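You operate a simulated robot arm through the tools that you are given. There is no shell and no other tool. Be economical: measure what you need, move in short steps, check, and stop when the job is done.

The job below is to be done with a simulated robot arm. You get a single attempt, and the scene is never put back.

JOB
Fit the white float from the top drawer and close the carburettor.
Fine: shut the drawer; teal cover on, both thumb screws tight; the brown float stays in the red box.
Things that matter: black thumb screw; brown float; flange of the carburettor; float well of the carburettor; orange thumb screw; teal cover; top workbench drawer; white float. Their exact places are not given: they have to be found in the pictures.

Only the result counts: the job must be done as asked and must still hold three seconds after the hand-in. Knocking over, shifting, dropping, spilling or breaking anything else fails it. Lids that push on must go on centred and level and be pressed home; caps that screw on are set level and turned clockwise until they are tight.

ROBOT AND FRAMES
A 7-joint arm with a fingered hand on a trunk, on a base that drives. Base frame: it is fixed to the floor where the robot stands at the start and does not move with it; the origin is under the middle of the robot, x ahead of it, y to its left, z up; the surface under the hand at the start is at about z = 840. Units: mm, rad, N and s.
Its first joint turns from -2.897 to 2.897 rad. Places, roughly: black thumb screw [700, 200, 900]; flange of the carburettor [700, 200, 900]; float well of the carburettor [700, 200, 900]; orange thumb screw [700, 100, 900]; top workbench drawer [800, 200, 700]. Payload 3.7 kg.
The tool frame sits at the grasp point between the pads (the TCP): z along the fingers, y along the line on which they close. The tips reach 25 mm beyond it. Largest opening 88 mm; the body of the gripper starts 29 mm behind the TCP. The gripper is a hand of 5 fingers: y runs from the thumb to the fingers, the wrist lies at [-13, -106, -174] in the tool frame.
Orientation is told as [roll, pitch, yaw] about the base's x, y, z axes, in that order, counted from this pose: with the fingers straight down and the wrist toward the robot, the tool's x, y and z point along [0, 1, 0], [1, 0, 0] and [0, 0, -1] of the base frame.

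CONTROLS
- The arm moves only by the tool arm_command. Its arguments are lists of equal length, an entry for each row: "translation": the shift along the base's x, y, z in mm, a list of three; "angular": the turn, a rotation vector about the base's x, y, z in rad, a list of three. In form: {"translation": [[x, y, z], ...], "angular": [[rx, ry, rz], ...]}. A call has 1 to 20 rows; each row shifts and turns the commanded pose from where the row before left it. Each row takes 0.2 s and may step no farther than 50 mm and 0.15 rad from the row before; otherwise, the whole call is refused. Where a pose cannot be reached the arm comes as near as it can. A force on the tool above 70 N (or 10 N above the force at the start of the call, whichever is more), or a blocked arm, ends the call early, and 0.2 s more pass. In this call time passes only in rows, and 0.2 s behind the last. The reply holds the time, the measured pose of the TCP, the force on the tool along the base axes, the opening and the grip force, in the units named above and with some noise, with the torque about the TCP (base axes, N m) and any sound that the robot's microphone picked up.
- Cameras (640 x 400 px; columns grow to the right, rows downward): "scene" is now at [164.4, 249, 1256]; the picture's right is [0.38, -0.93, 0.00], its down [-0.78, -0.32, -0.53] and it looks along [0.49, 0.20, -0.85] (base axes); focal length 214 px, centre (320, 200). "wrist" rides on the gripper at [59, -79, -105] in the tool frame; the picture's right is [-0.73, 0.32, -0.61], its down [-0.62, -0.68, 0.38] and it looks along [-0.29, 0.66, 0.70] (tool axes); focal length 234 px, centre (320, 200).
- get_image(camera): a new picture of that camera. It takes no simulated time.
- drive_base(legs): drives the robot by 1 to 6 legs, each [ahead, left, turn to the left] in mm, mm and rad, along the robot's own axes; the way and the turn of a leg run together, so that a leg with both is an arc; at most 1500 mm and 3.142 rad a leg. The arm and the cameras ride along, it lands a little off, and it stops where it bumps. It gives what a move gives.
- finger_targets(index, middle, ring, little, thumb_bend, thumb_turn): sets how far each is bent, from 0 (flat) to 1 (curled in); at 0.3 the hand is open as for a grip, at 0.7 the pads meet at the TCP. One left out holds its place. A second passes; each finger stops where it meets its share of the squeeze, and holds until it gets a number again. It is the only way to open and close the hand. It gives what a move gives, with no picture; readings hold the bend of each and the force on index, middle, ring, little, thumb and palm. thumb_turn goes from beside the hand (0) to across from the fingers (1), as for a grip.
- head_to(pan, tilt): turns the head with the scene camera to pan (to the left, within 2.094 rad either way) and tilt (down, from -0.506 to 1.204), counted from straight ahead of the robot. It gives what a move gives.
- locate(camera, pixels): for up to 12 pixels [column, row] of the newest picture of that camera ("zoom" is the newest enlarged one), the place [x, y, z] in the base frame of the surface seen there, good to about 2 mm. It takes no simulated time.
- inspect(camera, box): a new picture of the part [left, top, right, bottom] of that camera's present view, enlarged. It takes no simulated time.
- hand_in(): hands the job in; it is judged then, once.

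Keep the steps short. Do not move on a guess: measure, check each grasp and each placing, and mend mistakes. In all there are 80 turns and 60 pictures (those below and enlarged ones count). Leave the gripper open and the arm clear of the work at the hand-in unless told otherwise, and finish with a single line.

The tools are called after ">>>" as name(argument=value, ...) on one line, values as JSON. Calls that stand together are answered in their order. arm_command: Moves the arm, as the interface text tells. Its arguments: {"type":"object","properties":{"translation":{"type":"array","items":{"type":"array","items":{"type":"number"}}},"angular":{"type":"array","items":{"type":"array","items":{"type":"number"}}}},"required":["translation","angular"]} The other tools are called the same way: finger_targets (index, middle, ring, little, thumb_bend, thumb_turn) moves the fingers one by one; drive_base (legs) drives the base; head_to (pan, tilt) turns the head that bears the scene camera; get_image (camera) takes a picture; locate (camera, pixels) gives the place of the surface under pixels of a picture; inspect (camera, box) takes an enlarged picture of a part of a camera's view; hand_in () hands the job in.

At the start:

```text
time_s: 0.0
tool_pos: [546.5, 353.7, 1227.4]
tool_rot: [0.0, 0.001, 0.0]
contact_force: [0.3, 0.1, -0.6]
ft_torque: [0.02, -0.02, 0.01]
finger_gap: 87.7
grasp_force: 0.0
shape: jaw
bend: [0.3, 0.3, 0.3, 0.3, 0.3, 0.98]
finger forces: [0.1, 0.0, 0.1, 0.0, 0.0, 0.0]
robot x, y, heading: [-0.2, -0.9, -0.0]
head pan, tilt: [0.389, 1.012]
```

scene: 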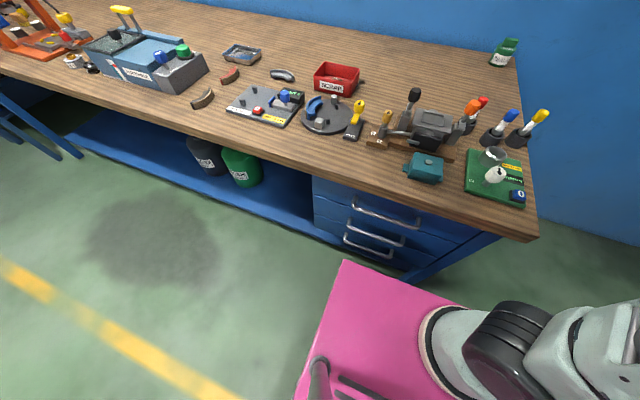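
wrist: 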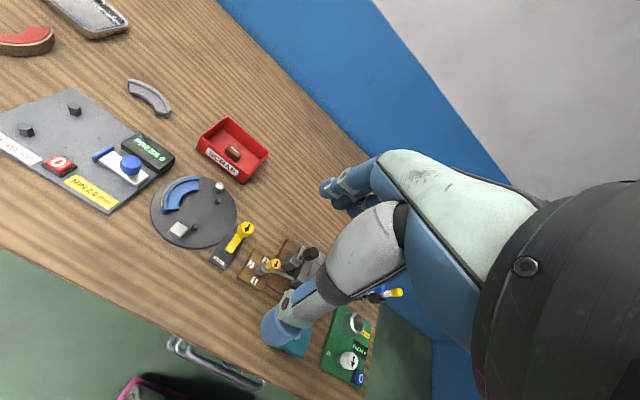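

I see the bench with a red box, a carburettor-like thing at about (430,125), a teal cover at (425,167) and drawers below. I'll enlarge that area.

>>> inspect(camera="scene", box=[360, 70, 540, 210])

>>> inspect(camera="scene", box=[290, 150, 550, 290])

```text
2.86 times, centred on (450, 140) of scene
```

zoom: 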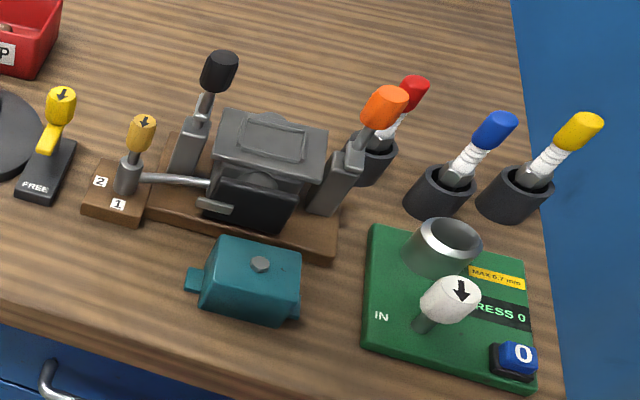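

```text
2.46 times, centred on (420, 220) of scene
```

zoom: 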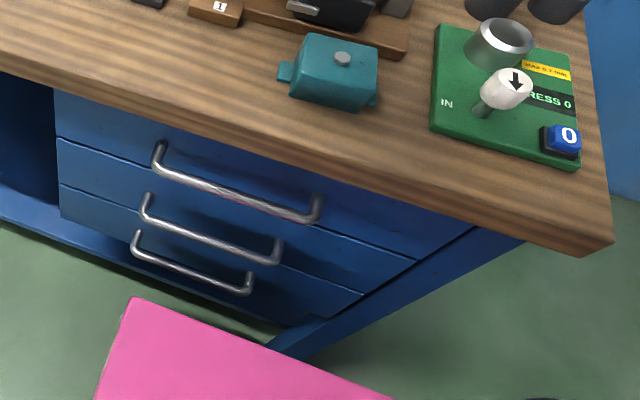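

Measuring handle, teal cover in this enlargement, and the carburettor parts in the scene picture.

>>> locate(camera="zoom", pixels=[[160, 168], [235, 194], [316, 212], [200, 170], [100, 130], [343, 58], [313, 38], [376, 52], [300, 95], [357, 108], [284, 72], [330, 130]])

>>> inspect(camera="scene", box=[380, 80, 490, 180])

```text
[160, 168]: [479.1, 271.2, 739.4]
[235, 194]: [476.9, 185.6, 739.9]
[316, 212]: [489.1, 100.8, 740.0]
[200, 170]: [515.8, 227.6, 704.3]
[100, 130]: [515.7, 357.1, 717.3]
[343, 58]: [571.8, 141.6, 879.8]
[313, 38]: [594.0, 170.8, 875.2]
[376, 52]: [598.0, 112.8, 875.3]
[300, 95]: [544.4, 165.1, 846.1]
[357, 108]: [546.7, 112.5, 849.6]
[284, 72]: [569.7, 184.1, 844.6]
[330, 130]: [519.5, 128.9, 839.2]
```

```text
4.00 times, centred on (435, 130) of scene
```

zoom: 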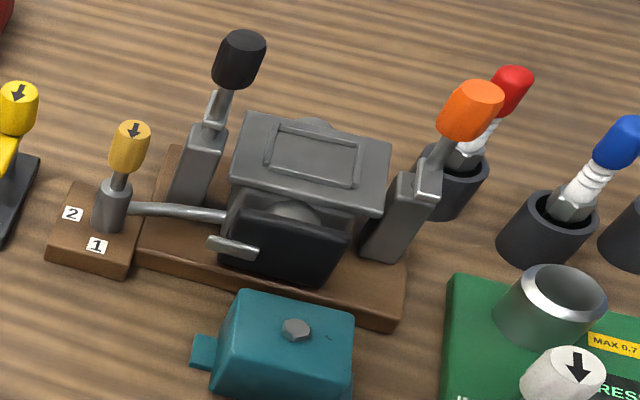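

Now measuring points on the carburettor in this enlargement.

>>> locate(camera="zoom", pixels=[[244, 50], [238, 62], [212, 105], [215, 135], [200, 165], [470, 95], [470, 120], [430, 180], [405, 185], [312, 160], [245, 120], [385, 150]])

>>> locate(camera="zoom", pixels=[[235, 178], [378, 205], [318, 122], [270, 155], [350, 180], [357, 140], [285, 125], [290, 250], [235, 245], [380, 250], [130, 130], [20, 92]])

```text
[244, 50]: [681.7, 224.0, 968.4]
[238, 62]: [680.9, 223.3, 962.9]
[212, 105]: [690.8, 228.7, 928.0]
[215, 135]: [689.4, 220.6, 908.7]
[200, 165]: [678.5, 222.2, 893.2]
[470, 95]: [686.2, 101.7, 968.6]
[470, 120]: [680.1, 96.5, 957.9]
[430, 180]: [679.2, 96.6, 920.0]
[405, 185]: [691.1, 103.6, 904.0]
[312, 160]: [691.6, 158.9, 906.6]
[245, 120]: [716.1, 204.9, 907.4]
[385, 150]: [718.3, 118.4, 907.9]
```

```text
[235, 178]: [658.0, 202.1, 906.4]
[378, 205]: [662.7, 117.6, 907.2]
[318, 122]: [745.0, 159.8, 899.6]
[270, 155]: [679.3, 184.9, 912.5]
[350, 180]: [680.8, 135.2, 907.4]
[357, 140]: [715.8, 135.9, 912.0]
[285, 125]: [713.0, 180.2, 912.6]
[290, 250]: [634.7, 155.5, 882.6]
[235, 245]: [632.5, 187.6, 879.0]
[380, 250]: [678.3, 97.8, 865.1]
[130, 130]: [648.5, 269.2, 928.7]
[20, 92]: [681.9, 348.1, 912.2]
```

Next, a closer enlarged look at the carburettor and at the teal cover.

>>> inspect(camera="scene", box=[395, 85, 480, 140])

>>> inspect(camera="scene", box=[395, 145, 455, 185])

>>> inspect(camera="scene", box=[305, 55, 385, 105])

```text
7.27 times, centred on (438, 112) of scene
```

zoom: 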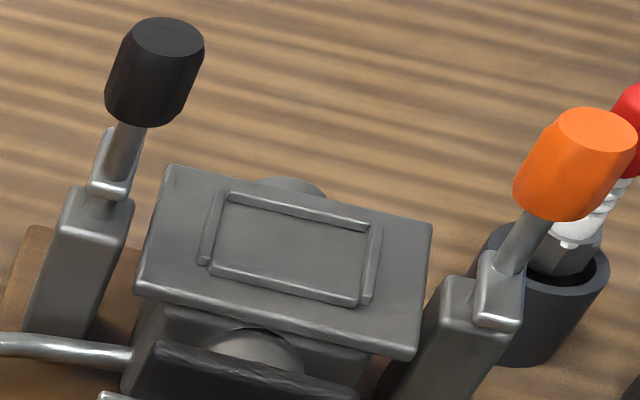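

```text
10.00 times, centred on (425, 165) of scene
```

zoom: 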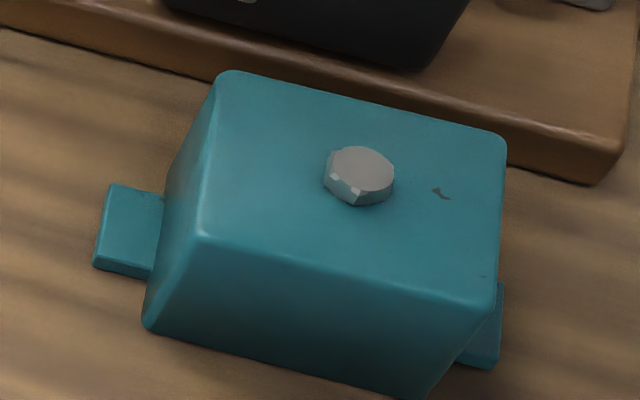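

```text
8.00 times, centred on (345, 80) of scene
```

zoom: 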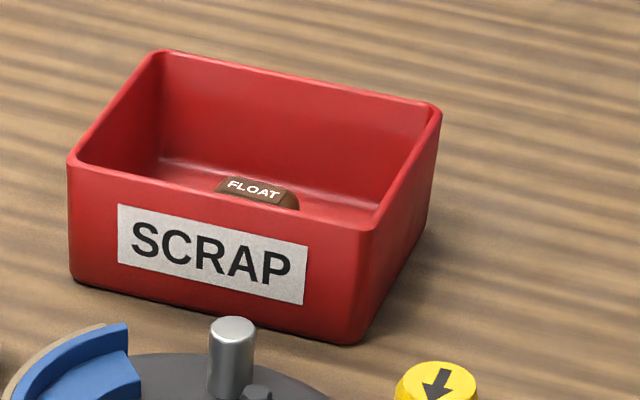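

Locating cover corners and tabs, and clamp/ridge edges (fractional scene pixels).

>>> locate(camera="scene", pixels=[[415.7, 153.0], [442.6, 159.3], [413.3, 167.6], [441.6, 173.6], [404.2, 164], [403.0, 171], [409, 165], [407.7, 171.6], [442.9, 174.5], [442.4, 181], [439.5, 180.2], [429, 162.3]])

>>> locate(camera="scene", pixels=[[408.6, 103.5], [411.3, 110.0], [407.6, 109.8], [411.5, 102.5], [462.3, 121], [462.5, 127.5], [460, 127.3], [465.5, 120.5], [424.5, 110.7], [446, 117.5], [443, 126], [423, 121.5]])

```text
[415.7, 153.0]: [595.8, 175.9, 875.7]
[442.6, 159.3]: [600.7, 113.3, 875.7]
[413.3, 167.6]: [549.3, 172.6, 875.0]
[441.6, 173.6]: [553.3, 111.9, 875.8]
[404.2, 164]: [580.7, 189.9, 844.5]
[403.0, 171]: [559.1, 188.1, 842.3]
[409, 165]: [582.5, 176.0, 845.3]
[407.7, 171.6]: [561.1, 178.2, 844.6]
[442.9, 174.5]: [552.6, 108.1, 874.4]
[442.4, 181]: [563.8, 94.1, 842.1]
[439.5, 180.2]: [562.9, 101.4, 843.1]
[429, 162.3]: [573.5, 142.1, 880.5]
```

```text
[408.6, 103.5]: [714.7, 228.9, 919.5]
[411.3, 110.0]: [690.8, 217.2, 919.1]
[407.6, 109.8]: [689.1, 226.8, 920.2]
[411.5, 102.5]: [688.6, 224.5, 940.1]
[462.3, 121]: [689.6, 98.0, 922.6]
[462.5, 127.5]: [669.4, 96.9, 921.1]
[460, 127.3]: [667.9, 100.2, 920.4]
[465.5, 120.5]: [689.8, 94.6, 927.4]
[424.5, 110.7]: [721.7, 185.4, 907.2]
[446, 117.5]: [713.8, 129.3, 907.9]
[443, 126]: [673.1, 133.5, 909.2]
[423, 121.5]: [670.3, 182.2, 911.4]
```

The cover (about 51×63 mm, yaw ≈ +0.07) and ridge pocket are measured. Now the bench edge, the drawer front, and the pink base.

>>> locate(camera="scene", pixels=[[371, 180], [371, 187], [371, 190], [371, 194], [371, 198], [440, 205], [460, 222], [345, 262], [400, 280], [320, 175], [315, 190], [375, 214]])

>>> get_image(camera="scene")

```text
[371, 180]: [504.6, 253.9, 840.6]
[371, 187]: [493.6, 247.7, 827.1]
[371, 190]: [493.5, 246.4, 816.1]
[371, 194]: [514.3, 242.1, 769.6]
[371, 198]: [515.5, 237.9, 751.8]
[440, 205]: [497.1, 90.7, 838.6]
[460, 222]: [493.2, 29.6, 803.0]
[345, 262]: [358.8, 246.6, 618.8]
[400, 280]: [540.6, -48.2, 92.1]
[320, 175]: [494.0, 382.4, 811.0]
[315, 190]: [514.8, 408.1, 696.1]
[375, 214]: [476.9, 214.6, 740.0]
```

```text
51 pictures are left
```

scene: 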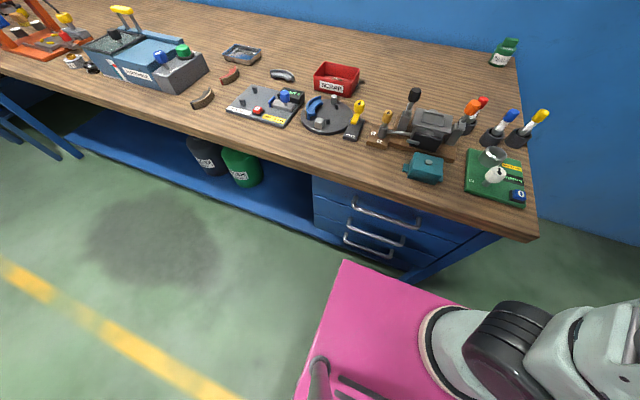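

The bench edge is at x≈493 (underside 800), the handle bar at x≈477, z≈740, and the robot's base reaches x≈359. So the drawer has room to come out, I'll back up 250 mm.

>>> drive_base(legs=[[-250, 0, 0]])

```text
time_s: 1.8
tool_pos: [299.6, 353.7, 1225.9]
tool_rot: [-0.001, -0.001, -0.002]
contact_force: [0.0, 0.3, -0.7]
ft_torque: [-0.03, 0.02, -0.03]
finger_gap: 87.7
grasp_force: 0.0
shape: jaw
bend: [0.3, 0.3, 0.3, 0.3, 0.3, 0.98]
finger forces: [0.1, 0.1, 0.0, 0.1, 0.0, 0.1]
robot x, y, heading: [-246.9, -2.5, -0.005]
head pan, tilt: [0.389, 1.012]
```

Backed up 247 mm. Now pitching the hand forward by 1 rad while lowering it to about (330,185,900), in front of the bench.

>>> arm_command(translation=[[3.8, -21, -40.8], [3.8, -21, -40.8], [3.8, -21, -40.8], [3.8, -21, -40.8], [3.8, -21, -40.8], [3.8, -21, -40.8], [3.8, -21, -40.8], [3.8, -21, -40.8]], angular=[[0, -0.125, 0], [0, -0.125, 0], [0, -0.125, 0], [0, -0.125, 0], [0, -0.125, 0], [0, -0.125, 0], [0, -0.125, 0], [0, -0.125, 0]])

>>> finger_targets(index=0.47, middle=0.47, ring=0.47, little=0.47, thumb_bend=0.4)

```text
time_s: 3.6
tool_pos: [350.6, 231.9, 920.0]
tool_rot: [0.003, -1.003, -0.003]
contact_force: [-0.2, 0.0, 0.3]
ft_torque: [-0.02, 0.04, -0.04]
finger_gap: 87.9
grasp_force: 0.0
shape: jaw
bend: [0.3, 0.3, 0.3, 0.3, 0.3, 0.98]
finger forces: [0.0, 0.0, 0.1, 0.0, 0.1, 0.0]
out of reach, approached as far as the arm can: row 7, 8
robot x, y, heading: [-246.5, 0.6, -0.005]
head pan, tilt: [0.389, 1.012]
```

```text
time_s: 4.6
tool_pos: [351.0, 231.4, 921.5]
tool_rot: [0.003, -1.0, -0.002]
contact_force: [0.2, -0.1, 0.6]
ft_torque: [0.0, -0.01, 0.02]
finger_gap: 56.5
grasp_force: 0.0
shape: fingers
bend: [0.47, 0.47, 0.47, 0.47, 0.4, 0.98]
finger forces: [0.0, 0.0, 0.0, 0.1, 0.0, 0.0]
robot x, y, heading: [-245.0, 3.8, -0.003]
head pan, tilt: [0.389, 1.012]
```

The arm stopped at (351,231,921); it's probably too folded there. I'll move outward, then check.

>>> arm_command(translation=[[30, 0, 0], [30, 0, 0], [0, -10, -20]], angular=[[0, 0, 0], [0, 0, 0], [0, 0, 0]])

```text
time_s: 5.4
tool_pos: [411.2, 223.0, 899.4]
tool_rot: [0.004, -0.999, -0.005]
contact_force: [0.1, -0.5, 0.2]
ft_torque: [0.02, -0.03, 0.01]
finger_gap: 56.2
grasp_force: 0.1
shape: fingers
bend: [0.47, 0.47, 0.47, 0.47, 0.4, 0.98]
finger forces: [0.0, 0.0, 0.1, 0.1, 0.0, 0.1]
robot x, y, heading: [-243.3, 3.1, 0.005]
head pan, tilt: [0.389, 1.012]
```

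The commanded pose follows the reached one. Moving to the pre-grasp at about (424,190,774).

>>> arm_command(translation=[[3, -8, -31], [3, -8, -31], [3, -8, -31], [3, -8, -31]], angular=[[0, 0, 0], [0, 0, 0], [0, 0, 0], [0, 0, 0]])

>>> get_image(camera="scene")

```text
time_s: 6.4
tool_pos: [430.8, 198.5, 773.9]
tool_rot: [0.001, -1.0, -0.004]
contact_force: [0.8, 0.4, 0.9]
ft_torque: [0.01, -0.01, 0.0]
finger_gap: 56.4
grasp_force: 0.0
shape: fingers
bend: [0.47, 0.47, 0.47, 0.47, 0.4, 0.98]
finger forces: [0.0, 0.0, 0.0, 0.0, 0.1, 0.0]
out of reach, approached as far as the arm can: row 3
robot x, y, heading: [-246.1, 3.0, 0.002]
head pan, tilt: [0.389, 1.012]
```

```text
50 pictures are left
```

scene: 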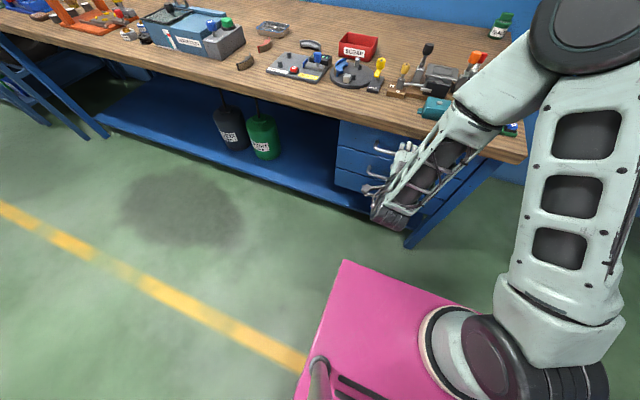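

The hand is in front of the handle, clear of the bench. Advancing along the fingers to the bar.

>>> arm_command(translation=[[13, -2, -10], [13, -2, -10], [13, -2, -9]], angular=[[0, 0, 0], [0, 0, 0], [0, 0, 0]])

>>> inspect(camera="scene", box=[340, 100, 480, 230])

```text
time_s: 7.2
tool_pos: [468.0, 193.3, 744.8]
tool_rot: [0.002, -1.0, -0.002]
contact_force: [-0.3, -0.5, 0.4]
ft_torque: [-0.02, -0.01, 0.0]
finger_gap: 56.4
grasp_force: 0.0
shape: fingers
bend: [0.47, 0.47, 0.47, 0.47, 0.4, 0.98]
finger forces: [0.0, 0.0, 0.0, 0.0, 0.0, 0.0]
robot x, y, heading: [-248.2, 1.8, -0.005]
head pan, tilt: [0.389, 1.012]
```

```text
3.08 times, centred on (410, 165) of scene
```

zoom: 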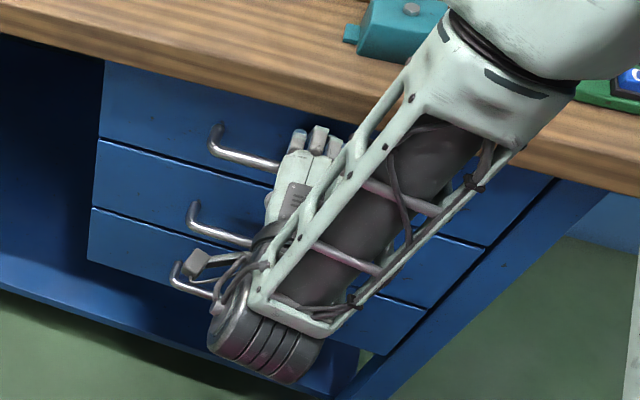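

The fingers reach above the top handle with no contact. Closing the hand on the bar.

>>> finger_targets(index=0.75, middle=0.75, ring=0.75, little=0.75, thumb_bend=0.75)

```text
time_s: 8.2
tool_pos: [468.7, 192.8, 745.7]
tool_rot: [0.001, -1.001, 0.0]
contact_force: [-0.8, -1.9, 7.3]
ft_torque: [-0.33, -0.01, 0.02]
finger_gap: 3.8
grasp_force: 15.7
shape: fingers
bend: [0.74, 0.74, 0.74, 0.75, 0.64, 0.97]
finger forces: [4.4, 4.4, 5.8, 5.4, 10.6, 0.1]
robot x, y, heading: [-244.0, 3.1, -0.002]
head pan, tilt: [0.389, 1.012]
```

The grip reads force on all fingers. Pulling the drawer gently to test.

>>> arm_command(translation=[[-10, 0, 0], [-15, 0, 0], [-20, 0, 0]], angular=[[0, 0, 0], [0, 0, 0], [0, 0, 0]])

>>> inspect(camera="scene", box=[340, 100, 480, 230])

```text
time_s: 9.0
tool_pos: [426.7, 194.4, 745.3]
tool_rot: [0.0, -1.0, -0.004]
contact_force: [0.2, -14.1, 5.0]
ft_torque: [-0.42, -0.07, -0.06]
finger_gap: 3.6
grasp_force: 14.5
shape: fingers
bend: [0.74, 0.74, 0.74, 0.75, 0.65, 0.98]
finger forces: [4.2, 4.1, 5.5, 4.2, 10.9, 0.1]
out of reach, approached as far as the arm can: row 3
robot x, y, heading: [-245.4, 0.3, -0.006]
head pan, tilt: [0.389, 1.012]
```

```text
3.08 times, centred on (410, 165) of scene
```

zoom: 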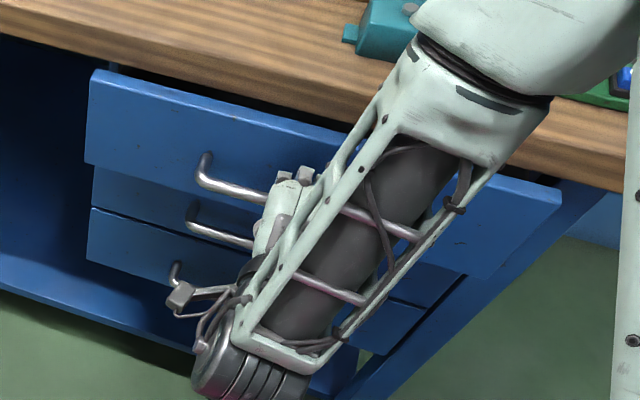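

The drawer is opening (43 mm so far) and the arm nears its inner limit. I'll pull the rest by driving back 150 mm.

>>> drive_base(legs=[[-150, 0, 0]])

>>> get_image(camera="scene")

```text
time_s: 10.4
tool_pos: [276.8, 196.2, 746.5]
tool_rot: [0.001, -1.001, -0.006]
contact_force: [0.1, -13.0, 2.7]
ft_torque: [-0.34, 0.04, -0.04]
finger_gap: 3.9
grasp_force: 12.8
shape: fingers
bend: [0.74, 0.74, 0.74, 0.75, 0.65, 0.99]
finger forces: [4.1, 3.8, 4.8, 2.4, 11.0, 0.0]
robot x, y, heading: [-392.3, 3.5, -0.001]
head pan, tilt: [0.389, 1.012]
```

```text
47 pictures are left
```

scene: 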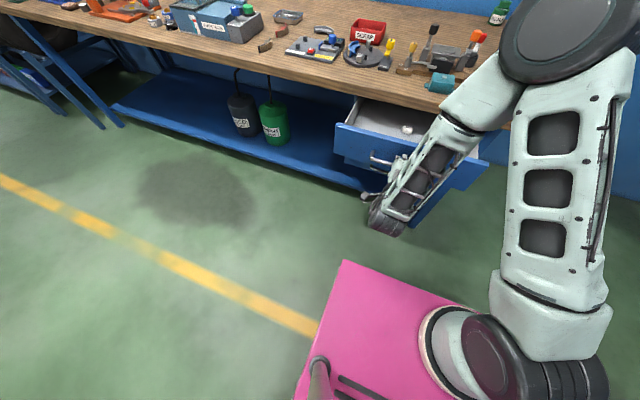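

I can see a white float in the drawer near (407,129). Enlarging and measuring.

>>> inspect(camera="scene", box=[340, 90, 440, 170])

>>> locate(camera="zoom", pixels=[[400, 178], [390, 192], [300, 180], [180, 150], [80, 140], [70, 210], [200, 235], [230, 100], [350, 220], [160, 295], [440, 185], [435, 120]])

```text
5.00 times, centred on (390, 130) of scene
```

zoom: 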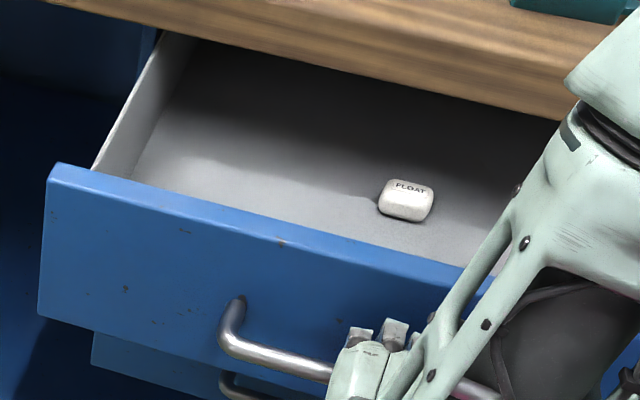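

```text
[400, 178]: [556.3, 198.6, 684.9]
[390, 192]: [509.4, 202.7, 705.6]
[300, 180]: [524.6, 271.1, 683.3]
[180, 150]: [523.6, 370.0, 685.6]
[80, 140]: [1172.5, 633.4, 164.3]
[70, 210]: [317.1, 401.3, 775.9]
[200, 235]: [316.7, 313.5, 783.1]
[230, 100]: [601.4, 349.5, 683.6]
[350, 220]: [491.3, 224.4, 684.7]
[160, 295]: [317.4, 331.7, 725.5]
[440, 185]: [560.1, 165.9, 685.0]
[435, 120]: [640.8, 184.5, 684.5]
```

The float sits in the drawer at about (515,195,705), still under the bench edge. Pulling 120 mm more by driving back.

>>> drive_base(legs=[[-120, 0, 0]])

>>> inspect(camera="scene", box=[340, 80, 460, 176])

```text
time_s: 11.6
tool_pos: [155.2, 197.5, 746.6]
tool_rot: [0.003, -1.0, -0.003]
contact_force: [0.1, -15.6, 1.7]
ft_torque: [-0.34, -0.01, -0.03]
finger_gap: 3.9
grasp_force: 13.1
shape: fingers
bend: [0.74, 0.74, 0.74, 0.75, 0.65, 0.99]
finger forces: [4.0, 3.7, 4.7, 2.3, 11.3, 0.0]
robot x, y, heading: [-521.0, 2.7, -0.0]
head pan, tilt: [0.389, 1.012]
```

```text
4.17 times, centred on (400, 128) of scene
```

zoom: 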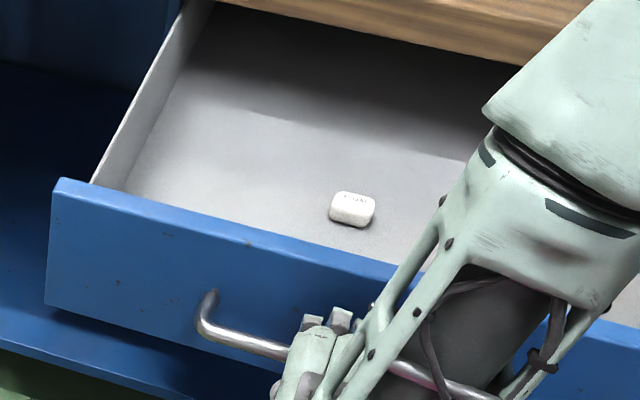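

The drawer is out ~318 mm with the float clear at (352,210). Releasing the handle and driving back so the fingers clear it.

>>> finger_targets(index=0.45, middle=0.45, ring=0.45, little=0.45, thumb_bend=0.35)

>>> drive_base(legs=[[-70, 0, 0]])

```text
time_s: 12.6
tool_pos: [156.0, 198.0, 745.0]
tool_rot: [0.002, -1.002, -0.002]
contact_force: [-0.2, 0.0, 0.2]
ft_torque: [-0.02, -0.01, 0.01]
finger_gap: 62.9
grasp_force: 0.1
shape: fingers
bend: [0.45, 0.45, 0.45, 0.45, 0.35, 0.98]
finger forces: [0.1, 0.0, 0.1, 0.1, 0.0, 0.1]
robot x, y, heading: [-514.8, 0.3, -0.001]
head pan, tilt: [0.389, 1.012]
```

```text
time_s: 13.6
tool_pos: [84.7, 197.6, 746.1]
tool_rot: [0.001, -0.999, -0.001]
contact_force: [0.6, 0.8, 1.1]
ft_torque: [-0.02, 0.0, 0.02]
finger_gap: 62.9
grasp_force: 0.1
shape: fingers
bend: [0.45, 0.45, 0.45, 0.45, 0.35, 0.98]
finger forces: [0.0, 0.0, 0.0, 0.0, 0.0, 0.0]
robot x, y, heading: [-590.7, 1.4, 0.001]
head pan, tilt: [0.389, 1.012]
```

Clear of the handle. Raising the hand and turning it back to straight down.

>>> arm_command(translation=[[0, 0, 30], [0, 0, 30], [0, 0, 30], [0, 0, 30], [0, 0, 25], [0, 0, 25], [0, 0, 25], [0, 0, 25]], angular=[[0, 0.125, 0], [0, 0.125, 0], [0, 0.125, 0], [0, 0.125, 0], [0, 0.125, 0], [0, 0.125, 0], [0, 0.125, 0], [0, 0.125, 0]])

>>> finger_targets(index=0.3, middle=0.3, ring=0.3, little=0.3, thumb_bend=0.3)

>>> inspect(camera="scene", box=[340, 80, 500, 200])

```text
time_s: 15.4
tool_pos: [88.5, 202.4, 968.9]
tool_rot: [0.001, 0.0, 0.0]
contact_force: [0.1, 0.3, 0.4]
ft_torque: [-0.01, -0.03, 0.02]
finger_gap: 63.4
grasp_force: 0.0
shape: fingers
bend: [0.45, 0.45, 0.45, 0.45, 0.35, 0.98]
finger forces: [0.1, 0.1, 0.0, 0.0, 0.0, 0.0]
out of reach, approached as far as the arm can: row 1
robot x, y, heading: [-587.6, 0.0, -0.002]
head pan, tilt: [0.389, 1.012]
```

```text
time_s: 16.4
tool_pos: [89.2, 202.0, 967.1]
tool_rot: [0.001, 0.001, -0.002]
contact_force: [-0.3, -0.4, 0.5]
ft_torque: [-0.02, -0.01, 0.02]
finger_gap: 84.2
grasp_force: 0.0
shape: fingers
bend: [0.3, 0.3, 0.3, 0.3, 0.3, 0.98]
finger forces: [0.1, 0.0, 0.0, 0.0, 0.0, 0.1]
robot x, y, heading: [-589.5, -3.4, 0.002]
head pan, tilt: [0.389, 1.012]
```

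```text
3.33 times, centred on (420, 140) of scene
```

zoom: 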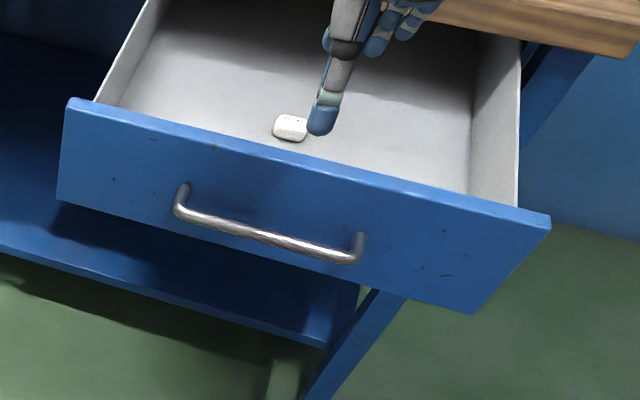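

Enlarging the float strongly to get its outline, heading and the drawer front position.

>>> inspect(camera="scene", box=[400, 110, 424, 125])

>>> locate(camera="zoom", pixels=[[320, 200], [280, 160], [340, 165], [270, 220], [340, 235], [200, 280]])

>>> locate(camera="scene", pixels=[[380, 117], [420, 130], [381, 146], [415, 155], [365, 100], [470, 130], [411, 118], [375, 105]])

```text
16.00 times, centred on (412, 118) of scene
```

zoom: 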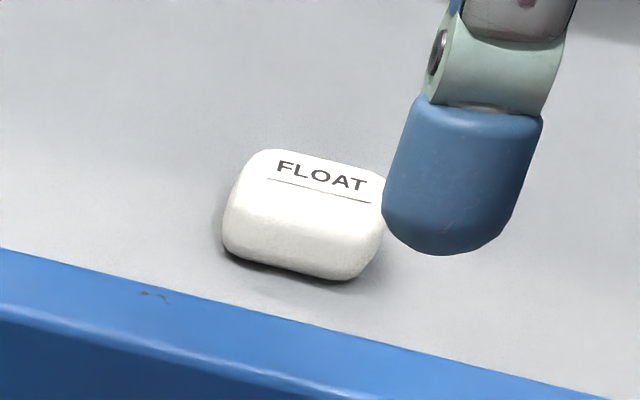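

```text
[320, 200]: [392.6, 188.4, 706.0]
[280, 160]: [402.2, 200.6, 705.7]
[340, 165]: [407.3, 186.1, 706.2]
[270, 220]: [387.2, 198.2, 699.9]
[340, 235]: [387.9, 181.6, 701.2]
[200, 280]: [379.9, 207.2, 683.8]
```

```text
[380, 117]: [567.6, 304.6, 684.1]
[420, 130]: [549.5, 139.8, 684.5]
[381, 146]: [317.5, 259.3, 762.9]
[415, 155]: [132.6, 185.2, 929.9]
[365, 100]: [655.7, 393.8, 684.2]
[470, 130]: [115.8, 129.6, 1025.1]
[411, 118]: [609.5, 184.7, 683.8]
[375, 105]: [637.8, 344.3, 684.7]
```

>>> locate(camera="zoom", pixels=[[232, 215], [240, 185], [262, 154], [330, 160], [376, 176], [378, 215], [350, 262], [240, 245], [245, 258], [340, 277], [355, 190], [255, 185]])

>>> get_image(camera="wrist")

```text
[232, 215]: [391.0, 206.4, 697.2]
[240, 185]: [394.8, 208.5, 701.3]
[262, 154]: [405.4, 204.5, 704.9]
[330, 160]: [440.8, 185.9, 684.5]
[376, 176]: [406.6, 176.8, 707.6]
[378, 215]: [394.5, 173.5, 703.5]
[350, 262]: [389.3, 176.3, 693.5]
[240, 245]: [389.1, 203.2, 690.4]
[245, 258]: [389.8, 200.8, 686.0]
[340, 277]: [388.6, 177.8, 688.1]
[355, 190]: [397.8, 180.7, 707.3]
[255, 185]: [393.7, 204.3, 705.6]
```

```text
42 pictures are left
```

wrist: 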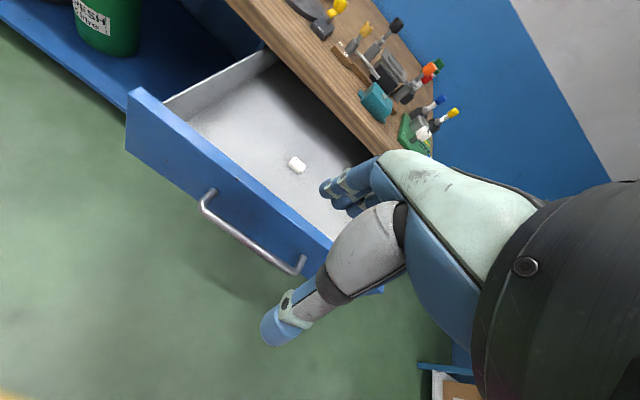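

The float is about 35 mm (y) × 24 mm (x) × 23 mm, centred near (399,190), nearly square to the axes. Driving ahead 250 mm so it comes within reach.

>>> drive_base(legs=[[250, 0, 0]])

>>> get_image(camera="scene")

```text
time_s: 18.2
tool_pos: [332.3, 203.3, 966.8]
tool_rot: [0.0, 0.0, 0.001]
contact_force: [1.5, -0.1, -0.7]
ft_torque: [-0.01, 0.0, 0.01]
finger_gap: 84.7
grasp_force: 0.0
shape: fingers
bend: [0.3, 0.3, 0.3, 0.3, 0.3, 0.98]
finger forces: [0.0, 0.1, 0.1, 0.0, 0.0, 0.0]
robot x, y, heading: [-342.4, 0.2, 0.01]
head pan, tilt: [0.389, 1.012]
```

```text
41 pictures are left
```

scene: 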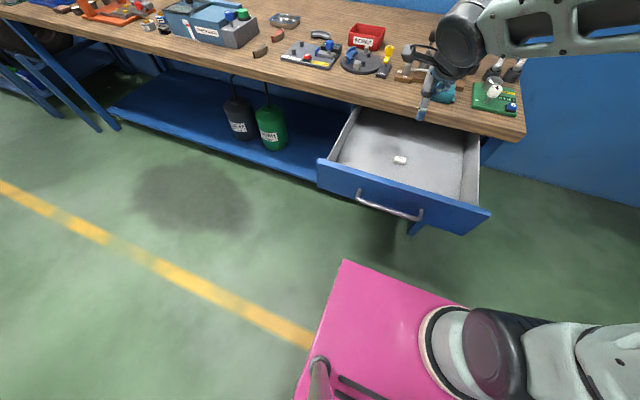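

Re-measuring the float at (400,160) from this clearer view.

>>> inspect(camera="scene", box=[388, 152, 412, 167])

>>> locate(camera="zoom", pixels=[[320, 200], [220, 160], [240, 230], [400, 270], [420, 200], [300, 150], [360, 150], [280, 240]])

```text
16.00 times, centred on (400, 160) of scene
```

zoom: 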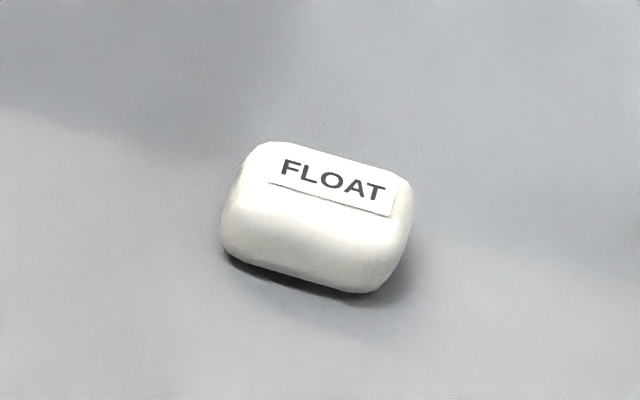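

```text
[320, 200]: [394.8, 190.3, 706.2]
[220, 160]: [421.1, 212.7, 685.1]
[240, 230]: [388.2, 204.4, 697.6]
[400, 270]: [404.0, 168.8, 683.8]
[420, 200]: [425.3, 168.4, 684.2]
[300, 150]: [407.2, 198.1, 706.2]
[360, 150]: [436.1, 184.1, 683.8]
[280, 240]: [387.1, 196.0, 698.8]
```

Float centre ≈ (398,191). Moving the hand above it and down to z≈765.

>>> arm_command(translation=[[33, -6, 0], [33, -6, 0], [0, 0, -45], [0, 0, -45], [0, 0, -45], [0, 0, -40], [0, 0, -30]], angular=[[0, 0, 0], [0, 0, 0], [0, 0, 0], [0, 0, 0], [0, 0, 0], [0, 0, 0], [0, 0, 0]])

>>> inspect(camera="scene", box=[360, 100, 480, 190])

>>> get_image(camera="wrist")

```text
time_s: 19.8
tool_pos: [400.8, 191.5, 762.5]
tool_rot: [-0.001, -0.001, 0.001]
contact_force: [-0.6, 0.0, 0.1]
ft_torque: [0.0, -0.01, -0.03]
finger_gap: 84.6
grasp_force: 0.1
shape: fingers
bend: [0.3, 0.3, 0.3, 0.3, 0.3, 0.98]
finger forces: [0.0, 0.1, 0.0, 0.1, 0.0, 0.0]
robot x, y, heading: [-340.3, 4.0, 0.001]
head pan, tilt: [0.389, 1.012]
```

```text
4.44 times, centred on (420, 145) of scene
```

zoom: 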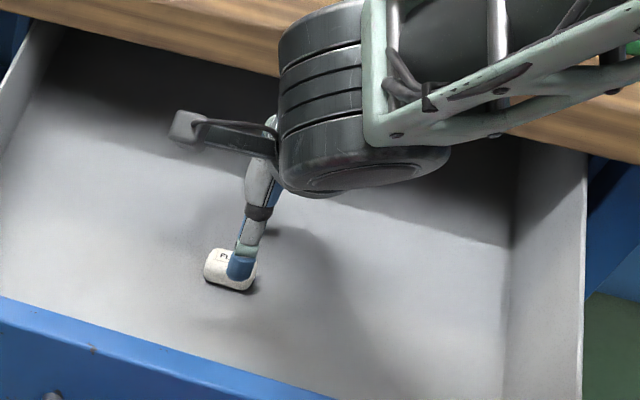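

```text
38 pictures are left
```

wrist: 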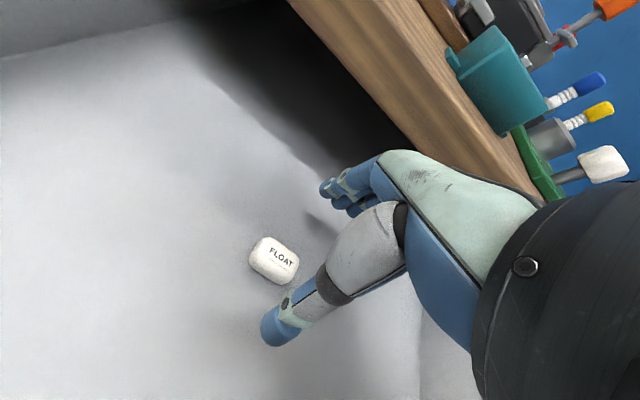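

The float is between thumb and fingers. I want to see the forearm's clearance over the green device before going lower.

>>> get_image(camera="scene")

>>> locate(camera="scene", pixels=[[480, 115], [500, 110], [500, 90], [520, 85], [540, 80], [410, 150], [460, 100], [430, 140], [520, 100]])

```text
37 pictures are left
```

scene: 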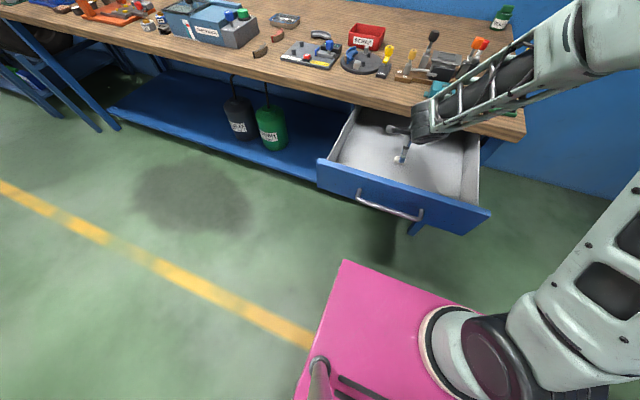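

```text
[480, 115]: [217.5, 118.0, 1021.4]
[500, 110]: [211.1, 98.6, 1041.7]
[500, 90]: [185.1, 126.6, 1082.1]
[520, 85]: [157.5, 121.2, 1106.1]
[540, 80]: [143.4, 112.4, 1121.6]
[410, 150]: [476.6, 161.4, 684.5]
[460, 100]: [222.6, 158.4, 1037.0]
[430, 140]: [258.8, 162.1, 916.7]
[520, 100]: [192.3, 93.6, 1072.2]
```

The forearm is at x≈200 and z>900, clear of everything. Going down to z≈717 and closing.

>>> arm_command(translation=[[-1, 0, -20], [-1, 0, -15], [0, 0, -10]], angular=[[0, 0, 0], [0, 0, 0], [0, 0, 0]])

>>> finger_targets(index=0.66, middle=0.66, ring=0.66, little=0.66, thumb_bend=0.66)

>>> get_image(camera="wrist")

```text
time_s: 20.6
tool_pos: [397.2, 191.1, 718.0]
tool_rot: [0.0, -0.001, 0.001]
contact_force: [-0.2, -0.1, 0.3]
ft_torque: [-0.01, -0.04, -0.03]
finger_gap: 84.6
grasp_force: 0.1
shape: fingers
bend: [0.3, 0.3, 0.3, 0.3, 0.3, 0.98]
finger forces: [0.0, 0.0, 0.0, 0.0, 0.0, 0.0]
robot x, y, heading: [-342.7, 1.7, 0.003]
head pan, tilt: [0.389, 1.012]
```

```text
time_s: 21.6
tool_pos: [397.9, 192.2, 718.4]
tool_rot: [0.0, 0.0, 0.0]
contact_force: [-0.2, 0.6, 0.0]
ft_torque: [-0.01, 0.0, -0.01]
finger_gap: 19.7
grasp_force: 4.6
shape: fingers
bend: [0.61, 0.63, 0.65, 0.66, 0.6, 0.96]
finger forces: [2.8, 2.1, 0.4, 0.1, 5.1, 0.0]
robot x, y, heading: [-340.5, 2.9, 0.003]
head pan, tilt: [0.389, 1.012]
```

```text
36 pictures are left
```

wrist: 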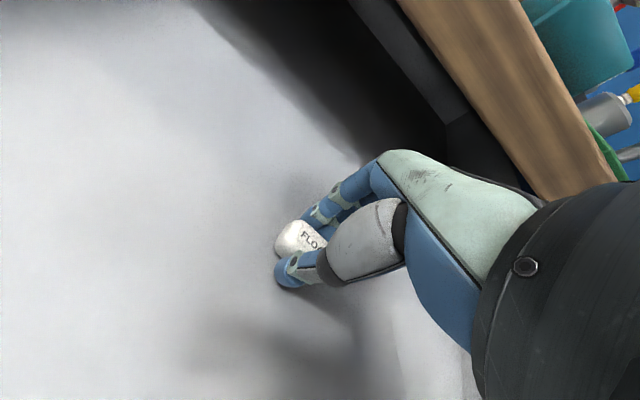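

Held between thumb, index and middle. Tightening the grip slightly and lifting a bit to check.

>>> finger_targets(index=0.72, middle=0.72, ring=0.68, little=0.66, thumb_bend=0.72)

>>> arm_command(translation=[[0, 0, 20], [0, 0, 40], [0, 0, 45]], angular=[[0, 0, 0], [0, 0, 0], [0, 0, 0]])

>>> get_image(camera="wrist")

```text
time_s: 22.6
tool_pos: [398.6, 192.4, 718.0]
tool_rot: [-0.001, 0.0, 0.002]
contact_force: [-0.7, 0.3, 0.0]
ft_torque: [0.01, -0.01, -0.03]
finger_gap: 19.0
grasp_force: 11.5
shape: fingers
bend: [0.62, 0.66, 0.68, 0.66, 0.59, 0.95]
finger forces: [6.7, 4.2, 0.0, 0.0, 11.0, 0.0]
robot x, y, heading: [-344.9, 3.8, 0.006]
head pan, tilt: [0.389, 1.012]
```

```text
time_s: 23.4
tool_pos: [398.0, 193.0, 822.7]
tool_rot: [-0.001, 0.0, 0.001]
contact_force: [-0.7, -0.5, 0.3]
ft_torque: [-0.03, -0.03, -0.01]
finger_gap: 18.8
grasp_force: 11.0
shape: fingers
bend: [0.62, 0.66, 0.68, 0.66, 0.59, 0.95]
finger forces: [6.6, 4.1, 0.0, 0.1, 10.8, 0.0]
robot x, y, heading: [-344.6, -2.9, 0.003]
head pan, tilt: [0.389, 1.012]
```

```text
35 pictures are left
```

wrist: 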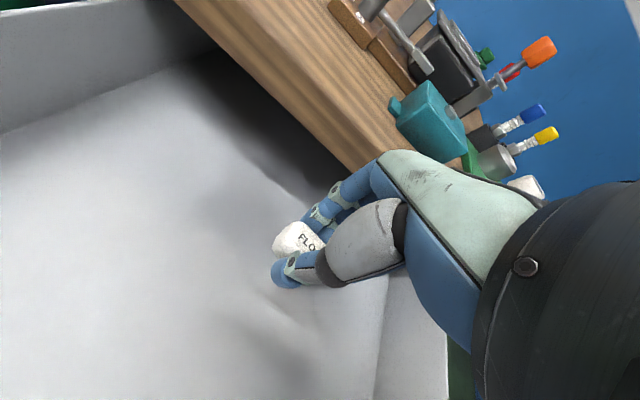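

Float lifted. Measuring its pose in the hand by an enlarged wrist picture.

>>> inspect(camera="wrist", box=[255, 200, 351, 300])

>>> locate(camera="zoom", pixels=[[230, 120], [300, 130], [285, 175], [320, 210], [285, 230], [200, 130], [165, 160], [150, 210], [210, 160], [260, 90], [230, 220]])

```text
4.00 times, centred on (303, 250) of wrist
```

zoom: 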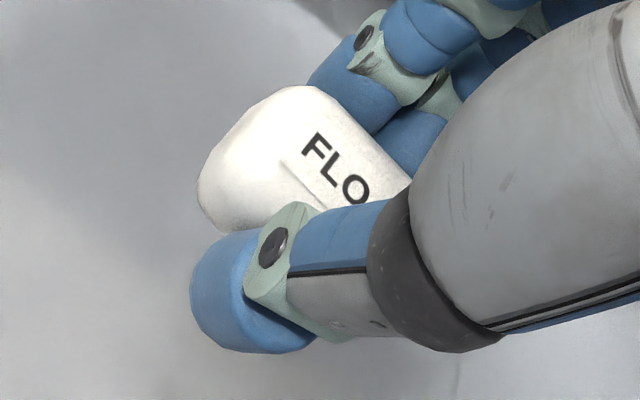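

```text
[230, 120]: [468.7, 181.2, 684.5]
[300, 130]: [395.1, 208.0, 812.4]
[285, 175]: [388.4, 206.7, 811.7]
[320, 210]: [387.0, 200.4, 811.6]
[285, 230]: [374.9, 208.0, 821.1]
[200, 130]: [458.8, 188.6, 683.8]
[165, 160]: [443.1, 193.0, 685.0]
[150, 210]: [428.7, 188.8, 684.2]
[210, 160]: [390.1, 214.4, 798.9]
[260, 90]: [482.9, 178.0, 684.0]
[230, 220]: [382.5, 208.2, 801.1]
```

>>> locate(camera="zoom", pixels=[[284, 164], [300, 181], [323, 207], [314, 90], [340, 110], [365, 135], [395, 160], [408, 178], [260, 105], [290, 90], [205, 190], [225, 145]])

```text
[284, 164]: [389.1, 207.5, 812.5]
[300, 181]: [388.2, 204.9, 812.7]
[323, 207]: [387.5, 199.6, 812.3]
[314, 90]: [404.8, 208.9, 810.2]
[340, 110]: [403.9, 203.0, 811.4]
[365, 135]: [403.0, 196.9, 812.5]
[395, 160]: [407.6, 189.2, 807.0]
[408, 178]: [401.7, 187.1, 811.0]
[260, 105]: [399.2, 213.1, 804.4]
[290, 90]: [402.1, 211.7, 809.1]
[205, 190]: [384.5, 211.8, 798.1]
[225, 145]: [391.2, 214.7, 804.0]
```

The float is held with yaw ≈ -0.17, centred about (-6,+5) from the TCP, bottom 34 mm below it. Raising to z≈1020, then driving ahead 140 mm.

>>> arm_command(translation=[[0, 0, 40], [0, 0, 40], [0, 0, 40], [0, 0, 40], [0, 0, 38]], angular=[[0, 0, 0], [0, 0, 0.04], [0, 0, 0.05], [0, 0, 0.05], [0, 0, 0.03]])

>>> drive_base(legs=[[140, 0, 0]])

```text
time_s: 24.6
tool_pos: [396.0, 190.8, 1018.5]
tool_rot: [0.001, 0.0, 0.174]
contact_force: [0.2, -0.3, -0.8]
ft_torque: [-0.01, 0.0, -0.03]
finger_gap: 18.5
grasp_force: 10.9
shape: fingers
bend: [0.62, 0.66, 0.68, 0.66, 0.59, 0.95]
finger forces: [6.6, 4.2, 0.0, 0.0, 10.7, 0.0]
robot x, y, heading: [-342.4, 1.0, 0.004]
head pan, tilt: [0.389, 1.012]
```

```text
time_s: 26.0
tool_pos: [537.7, 187.1, 1017.0]
tool_rot: [0.001, 0.001, 0.166]
contact_force: [-0.8, -0.1, 0.5]
ft_torque: [-0.02, 0.01, -0.01]
finger_gap: 18.8
grasp_force: 10.7
shape: fingers
bend: [0.62, 0.66, 0.68, 0.66, 0.59, 0.95]
finger forces: [6.6, 4.2, 0.1, 0.1, 10.8, 0.1]
robot x, y, heading: [-206.7, 1.3, 0.002]
head pan, tilt: [0.389, 1.012]
```

Moving over the carburettor at this height (tips ~992, above the knobs at ~975).

>>> arm_command(translation=[[40, -8, 0], [40, -8, 0], [40, -8, 0], [38, -7, 0]], angular=[[0, 0, 0], [0, 0, 0], [0, 0, 0], [0, 0, 0]])

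>>> get_image(camera="wrist")

>>> get_image(camera="scene")

```text
time_s: 27.0
tool_pos: [693.1, 153.9, 1020.9]
tool_rot: [-0.002, -0.001, 0.167]
contact_force: [0.0, 0.2, 0.7]
ft_torque: [-0.02, -0.02, 0.01]
finger_gap: 18.8
grasp_force: 10.5
shape: fingers
bend: [0.62, 0.66, 0.68, 0.66, 0.59, 0.95]
finger forces: [6.6, 4.2, 0.0, 0.1, 10.8, 0.1]
robot x, y, heading: [-199.4, 2.6, -0.003]
head pan, tilt: [0.389, 1.012]
```

```text
33 pictures are left
```

wrist: 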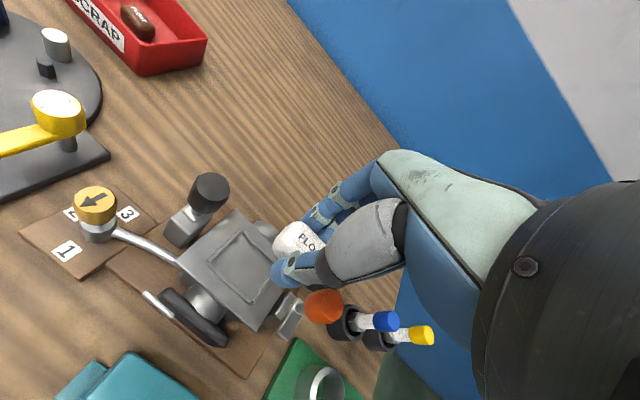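

```text
32 pictures are left
```

scene: 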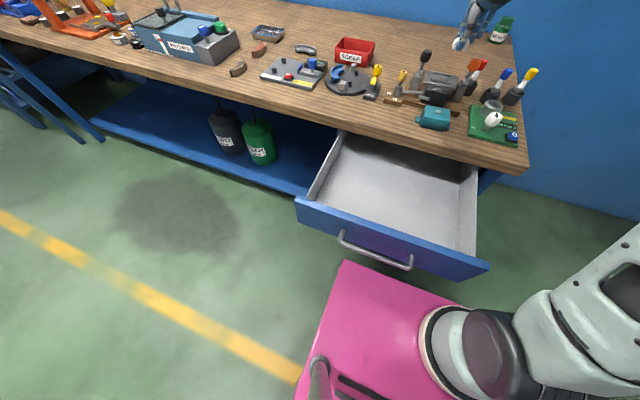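

The wrist camera shows the pocket (235,260) and float well. Enlarging and measuring both.

>>> inspect(camera="wrist", box=[170, 195, 330, 335])

>>> locate(camera="zoom", pixels=[[238, 110], [330, 200], [290, 245], [190, 155], [260, 180], [280, 130], [220, 195], [225, 130], [310, 225], [425, 160], [400, 120], [445, 140]])

```text
2.86 times, centred on (250, 265) of wrist
```

zoom: 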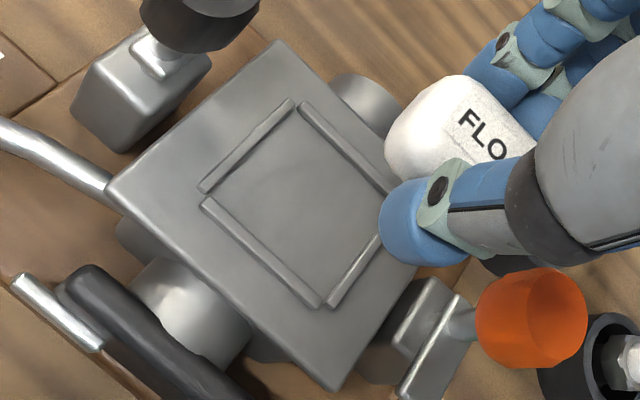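

```text
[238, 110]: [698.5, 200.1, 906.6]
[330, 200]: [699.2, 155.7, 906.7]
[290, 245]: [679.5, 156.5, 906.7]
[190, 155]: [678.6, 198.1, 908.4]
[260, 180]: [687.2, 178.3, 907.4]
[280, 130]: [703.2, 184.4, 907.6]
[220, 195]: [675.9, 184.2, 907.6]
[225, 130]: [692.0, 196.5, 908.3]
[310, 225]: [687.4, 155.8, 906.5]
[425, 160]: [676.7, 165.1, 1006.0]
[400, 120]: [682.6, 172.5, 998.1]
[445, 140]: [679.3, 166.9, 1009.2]
```

>>> locate(camera="zoom", pixels=[[285, 107], [210, 185], [250, 145], [310, 108], [345, 145], [380, 182], [213, 208], [262, 253], [312, 298], [335, 298], [355, 270], [377, 243]])

>>> locate(camera="zoom", pixels=[[275, 45], [110, 188], [337, 388], [415, 270], [463, 75], [490, 92], [535, 140], [395, 150], [415, 105], [450, 118], [480, 148], [400, 170]])

```text
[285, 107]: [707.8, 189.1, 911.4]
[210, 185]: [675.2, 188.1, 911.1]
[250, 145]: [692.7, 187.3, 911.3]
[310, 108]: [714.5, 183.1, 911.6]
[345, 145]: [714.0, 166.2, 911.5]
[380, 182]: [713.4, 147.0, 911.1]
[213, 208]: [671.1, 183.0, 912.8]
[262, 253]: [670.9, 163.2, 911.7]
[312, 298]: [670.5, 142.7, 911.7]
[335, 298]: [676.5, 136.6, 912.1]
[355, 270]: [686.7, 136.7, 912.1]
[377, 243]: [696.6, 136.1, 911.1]
```

```text
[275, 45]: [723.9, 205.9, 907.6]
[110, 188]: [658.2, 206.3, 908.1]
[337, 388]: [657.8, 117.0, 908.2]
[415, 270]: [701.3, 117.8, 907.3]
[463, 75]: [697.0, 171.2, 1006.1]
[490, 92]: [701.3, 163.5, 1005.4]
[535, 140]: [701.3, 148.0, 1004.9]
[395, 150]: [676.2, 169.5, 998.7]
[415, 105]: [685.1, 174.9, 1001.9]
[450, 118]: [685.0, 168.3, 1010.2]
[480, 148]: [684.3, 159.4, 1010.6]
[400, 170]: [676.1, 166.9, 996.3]
```

Pocket centre is (692.4,162.3), inside about 48×40 mm, floor 907, ridges 912. Float centre now ≈ (689,157.5). Shifting (+3,+4.5) and going down in steps to z≈965.

>>> arm_command(translation=[[3, 4.5, -5], [0, 0, -20], [0, 0, -20], [0, 0, -11]], angular=[[0, 0, 0], [0, 0, 0], [0, 0, 0], [0, 0, 0]])

>>> inspect(camera="wrist", box=[190, 170, 350, 310])

>>> locate(camera="zoom", pixels=[[320, 200], [300, 160], [350, 180], [280, 200], [340, 150], [260, 230]])

```text
time_s: 28.0
tool_pos: [698.3, 160.2, 961.5]
tool_rot: [-0.001, -0.002, 0.166]
contact_force: [0.4, -0.8, 0.0]
ft_torque: [0.02, 0.0, 0.02]
finger_gap: 18.7
grasp_force: 10.2
shape: fingers
bend: [0.62, 0.66, 0.68, 0.66, 0.59, 0.95]
finger forces: [6.6, 4.2, 0.1, 0.1, 10.7, 0.0]
robot x, y, heading: [-201.4, -0.3, -0.004]
head pan, tilt: [0.389, 1.012]
```

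```text
2.86 times, centred on (270, 240) of wrist
```

zoom: 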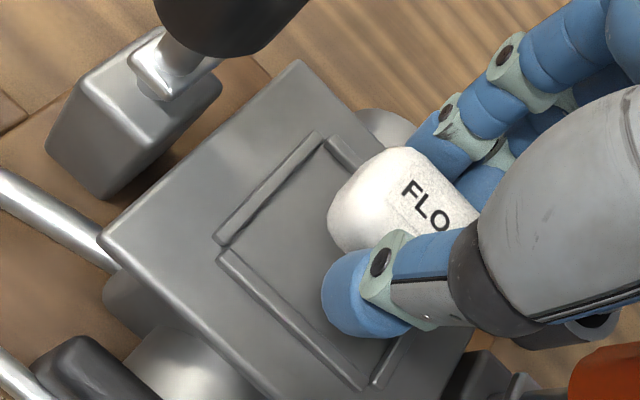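

```text
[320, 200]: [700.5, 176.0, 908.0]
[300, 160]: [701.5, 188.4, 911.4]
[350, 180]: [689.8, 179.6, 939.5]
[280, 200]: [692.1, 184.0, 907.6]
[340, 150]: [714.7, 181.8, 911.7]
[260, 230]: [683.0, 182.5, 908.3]
```

>>> locate(camera="zoom", pixels=[[410, 152], [390, 155], [440, 178], [335, 230], [332, 205], [345, 245], [360, 170], [385, 210], [400, 180]])

```text
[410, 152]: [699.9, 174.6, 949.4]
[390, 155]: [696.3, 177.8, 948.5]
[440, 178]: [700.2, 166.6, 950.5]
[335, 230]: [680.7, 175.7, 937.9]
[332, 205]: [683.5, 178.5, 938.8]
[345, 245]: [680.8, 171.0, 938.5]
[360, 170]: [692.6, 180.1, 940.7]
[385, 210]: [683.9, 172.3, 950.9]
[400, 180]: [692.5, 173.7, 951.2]
```

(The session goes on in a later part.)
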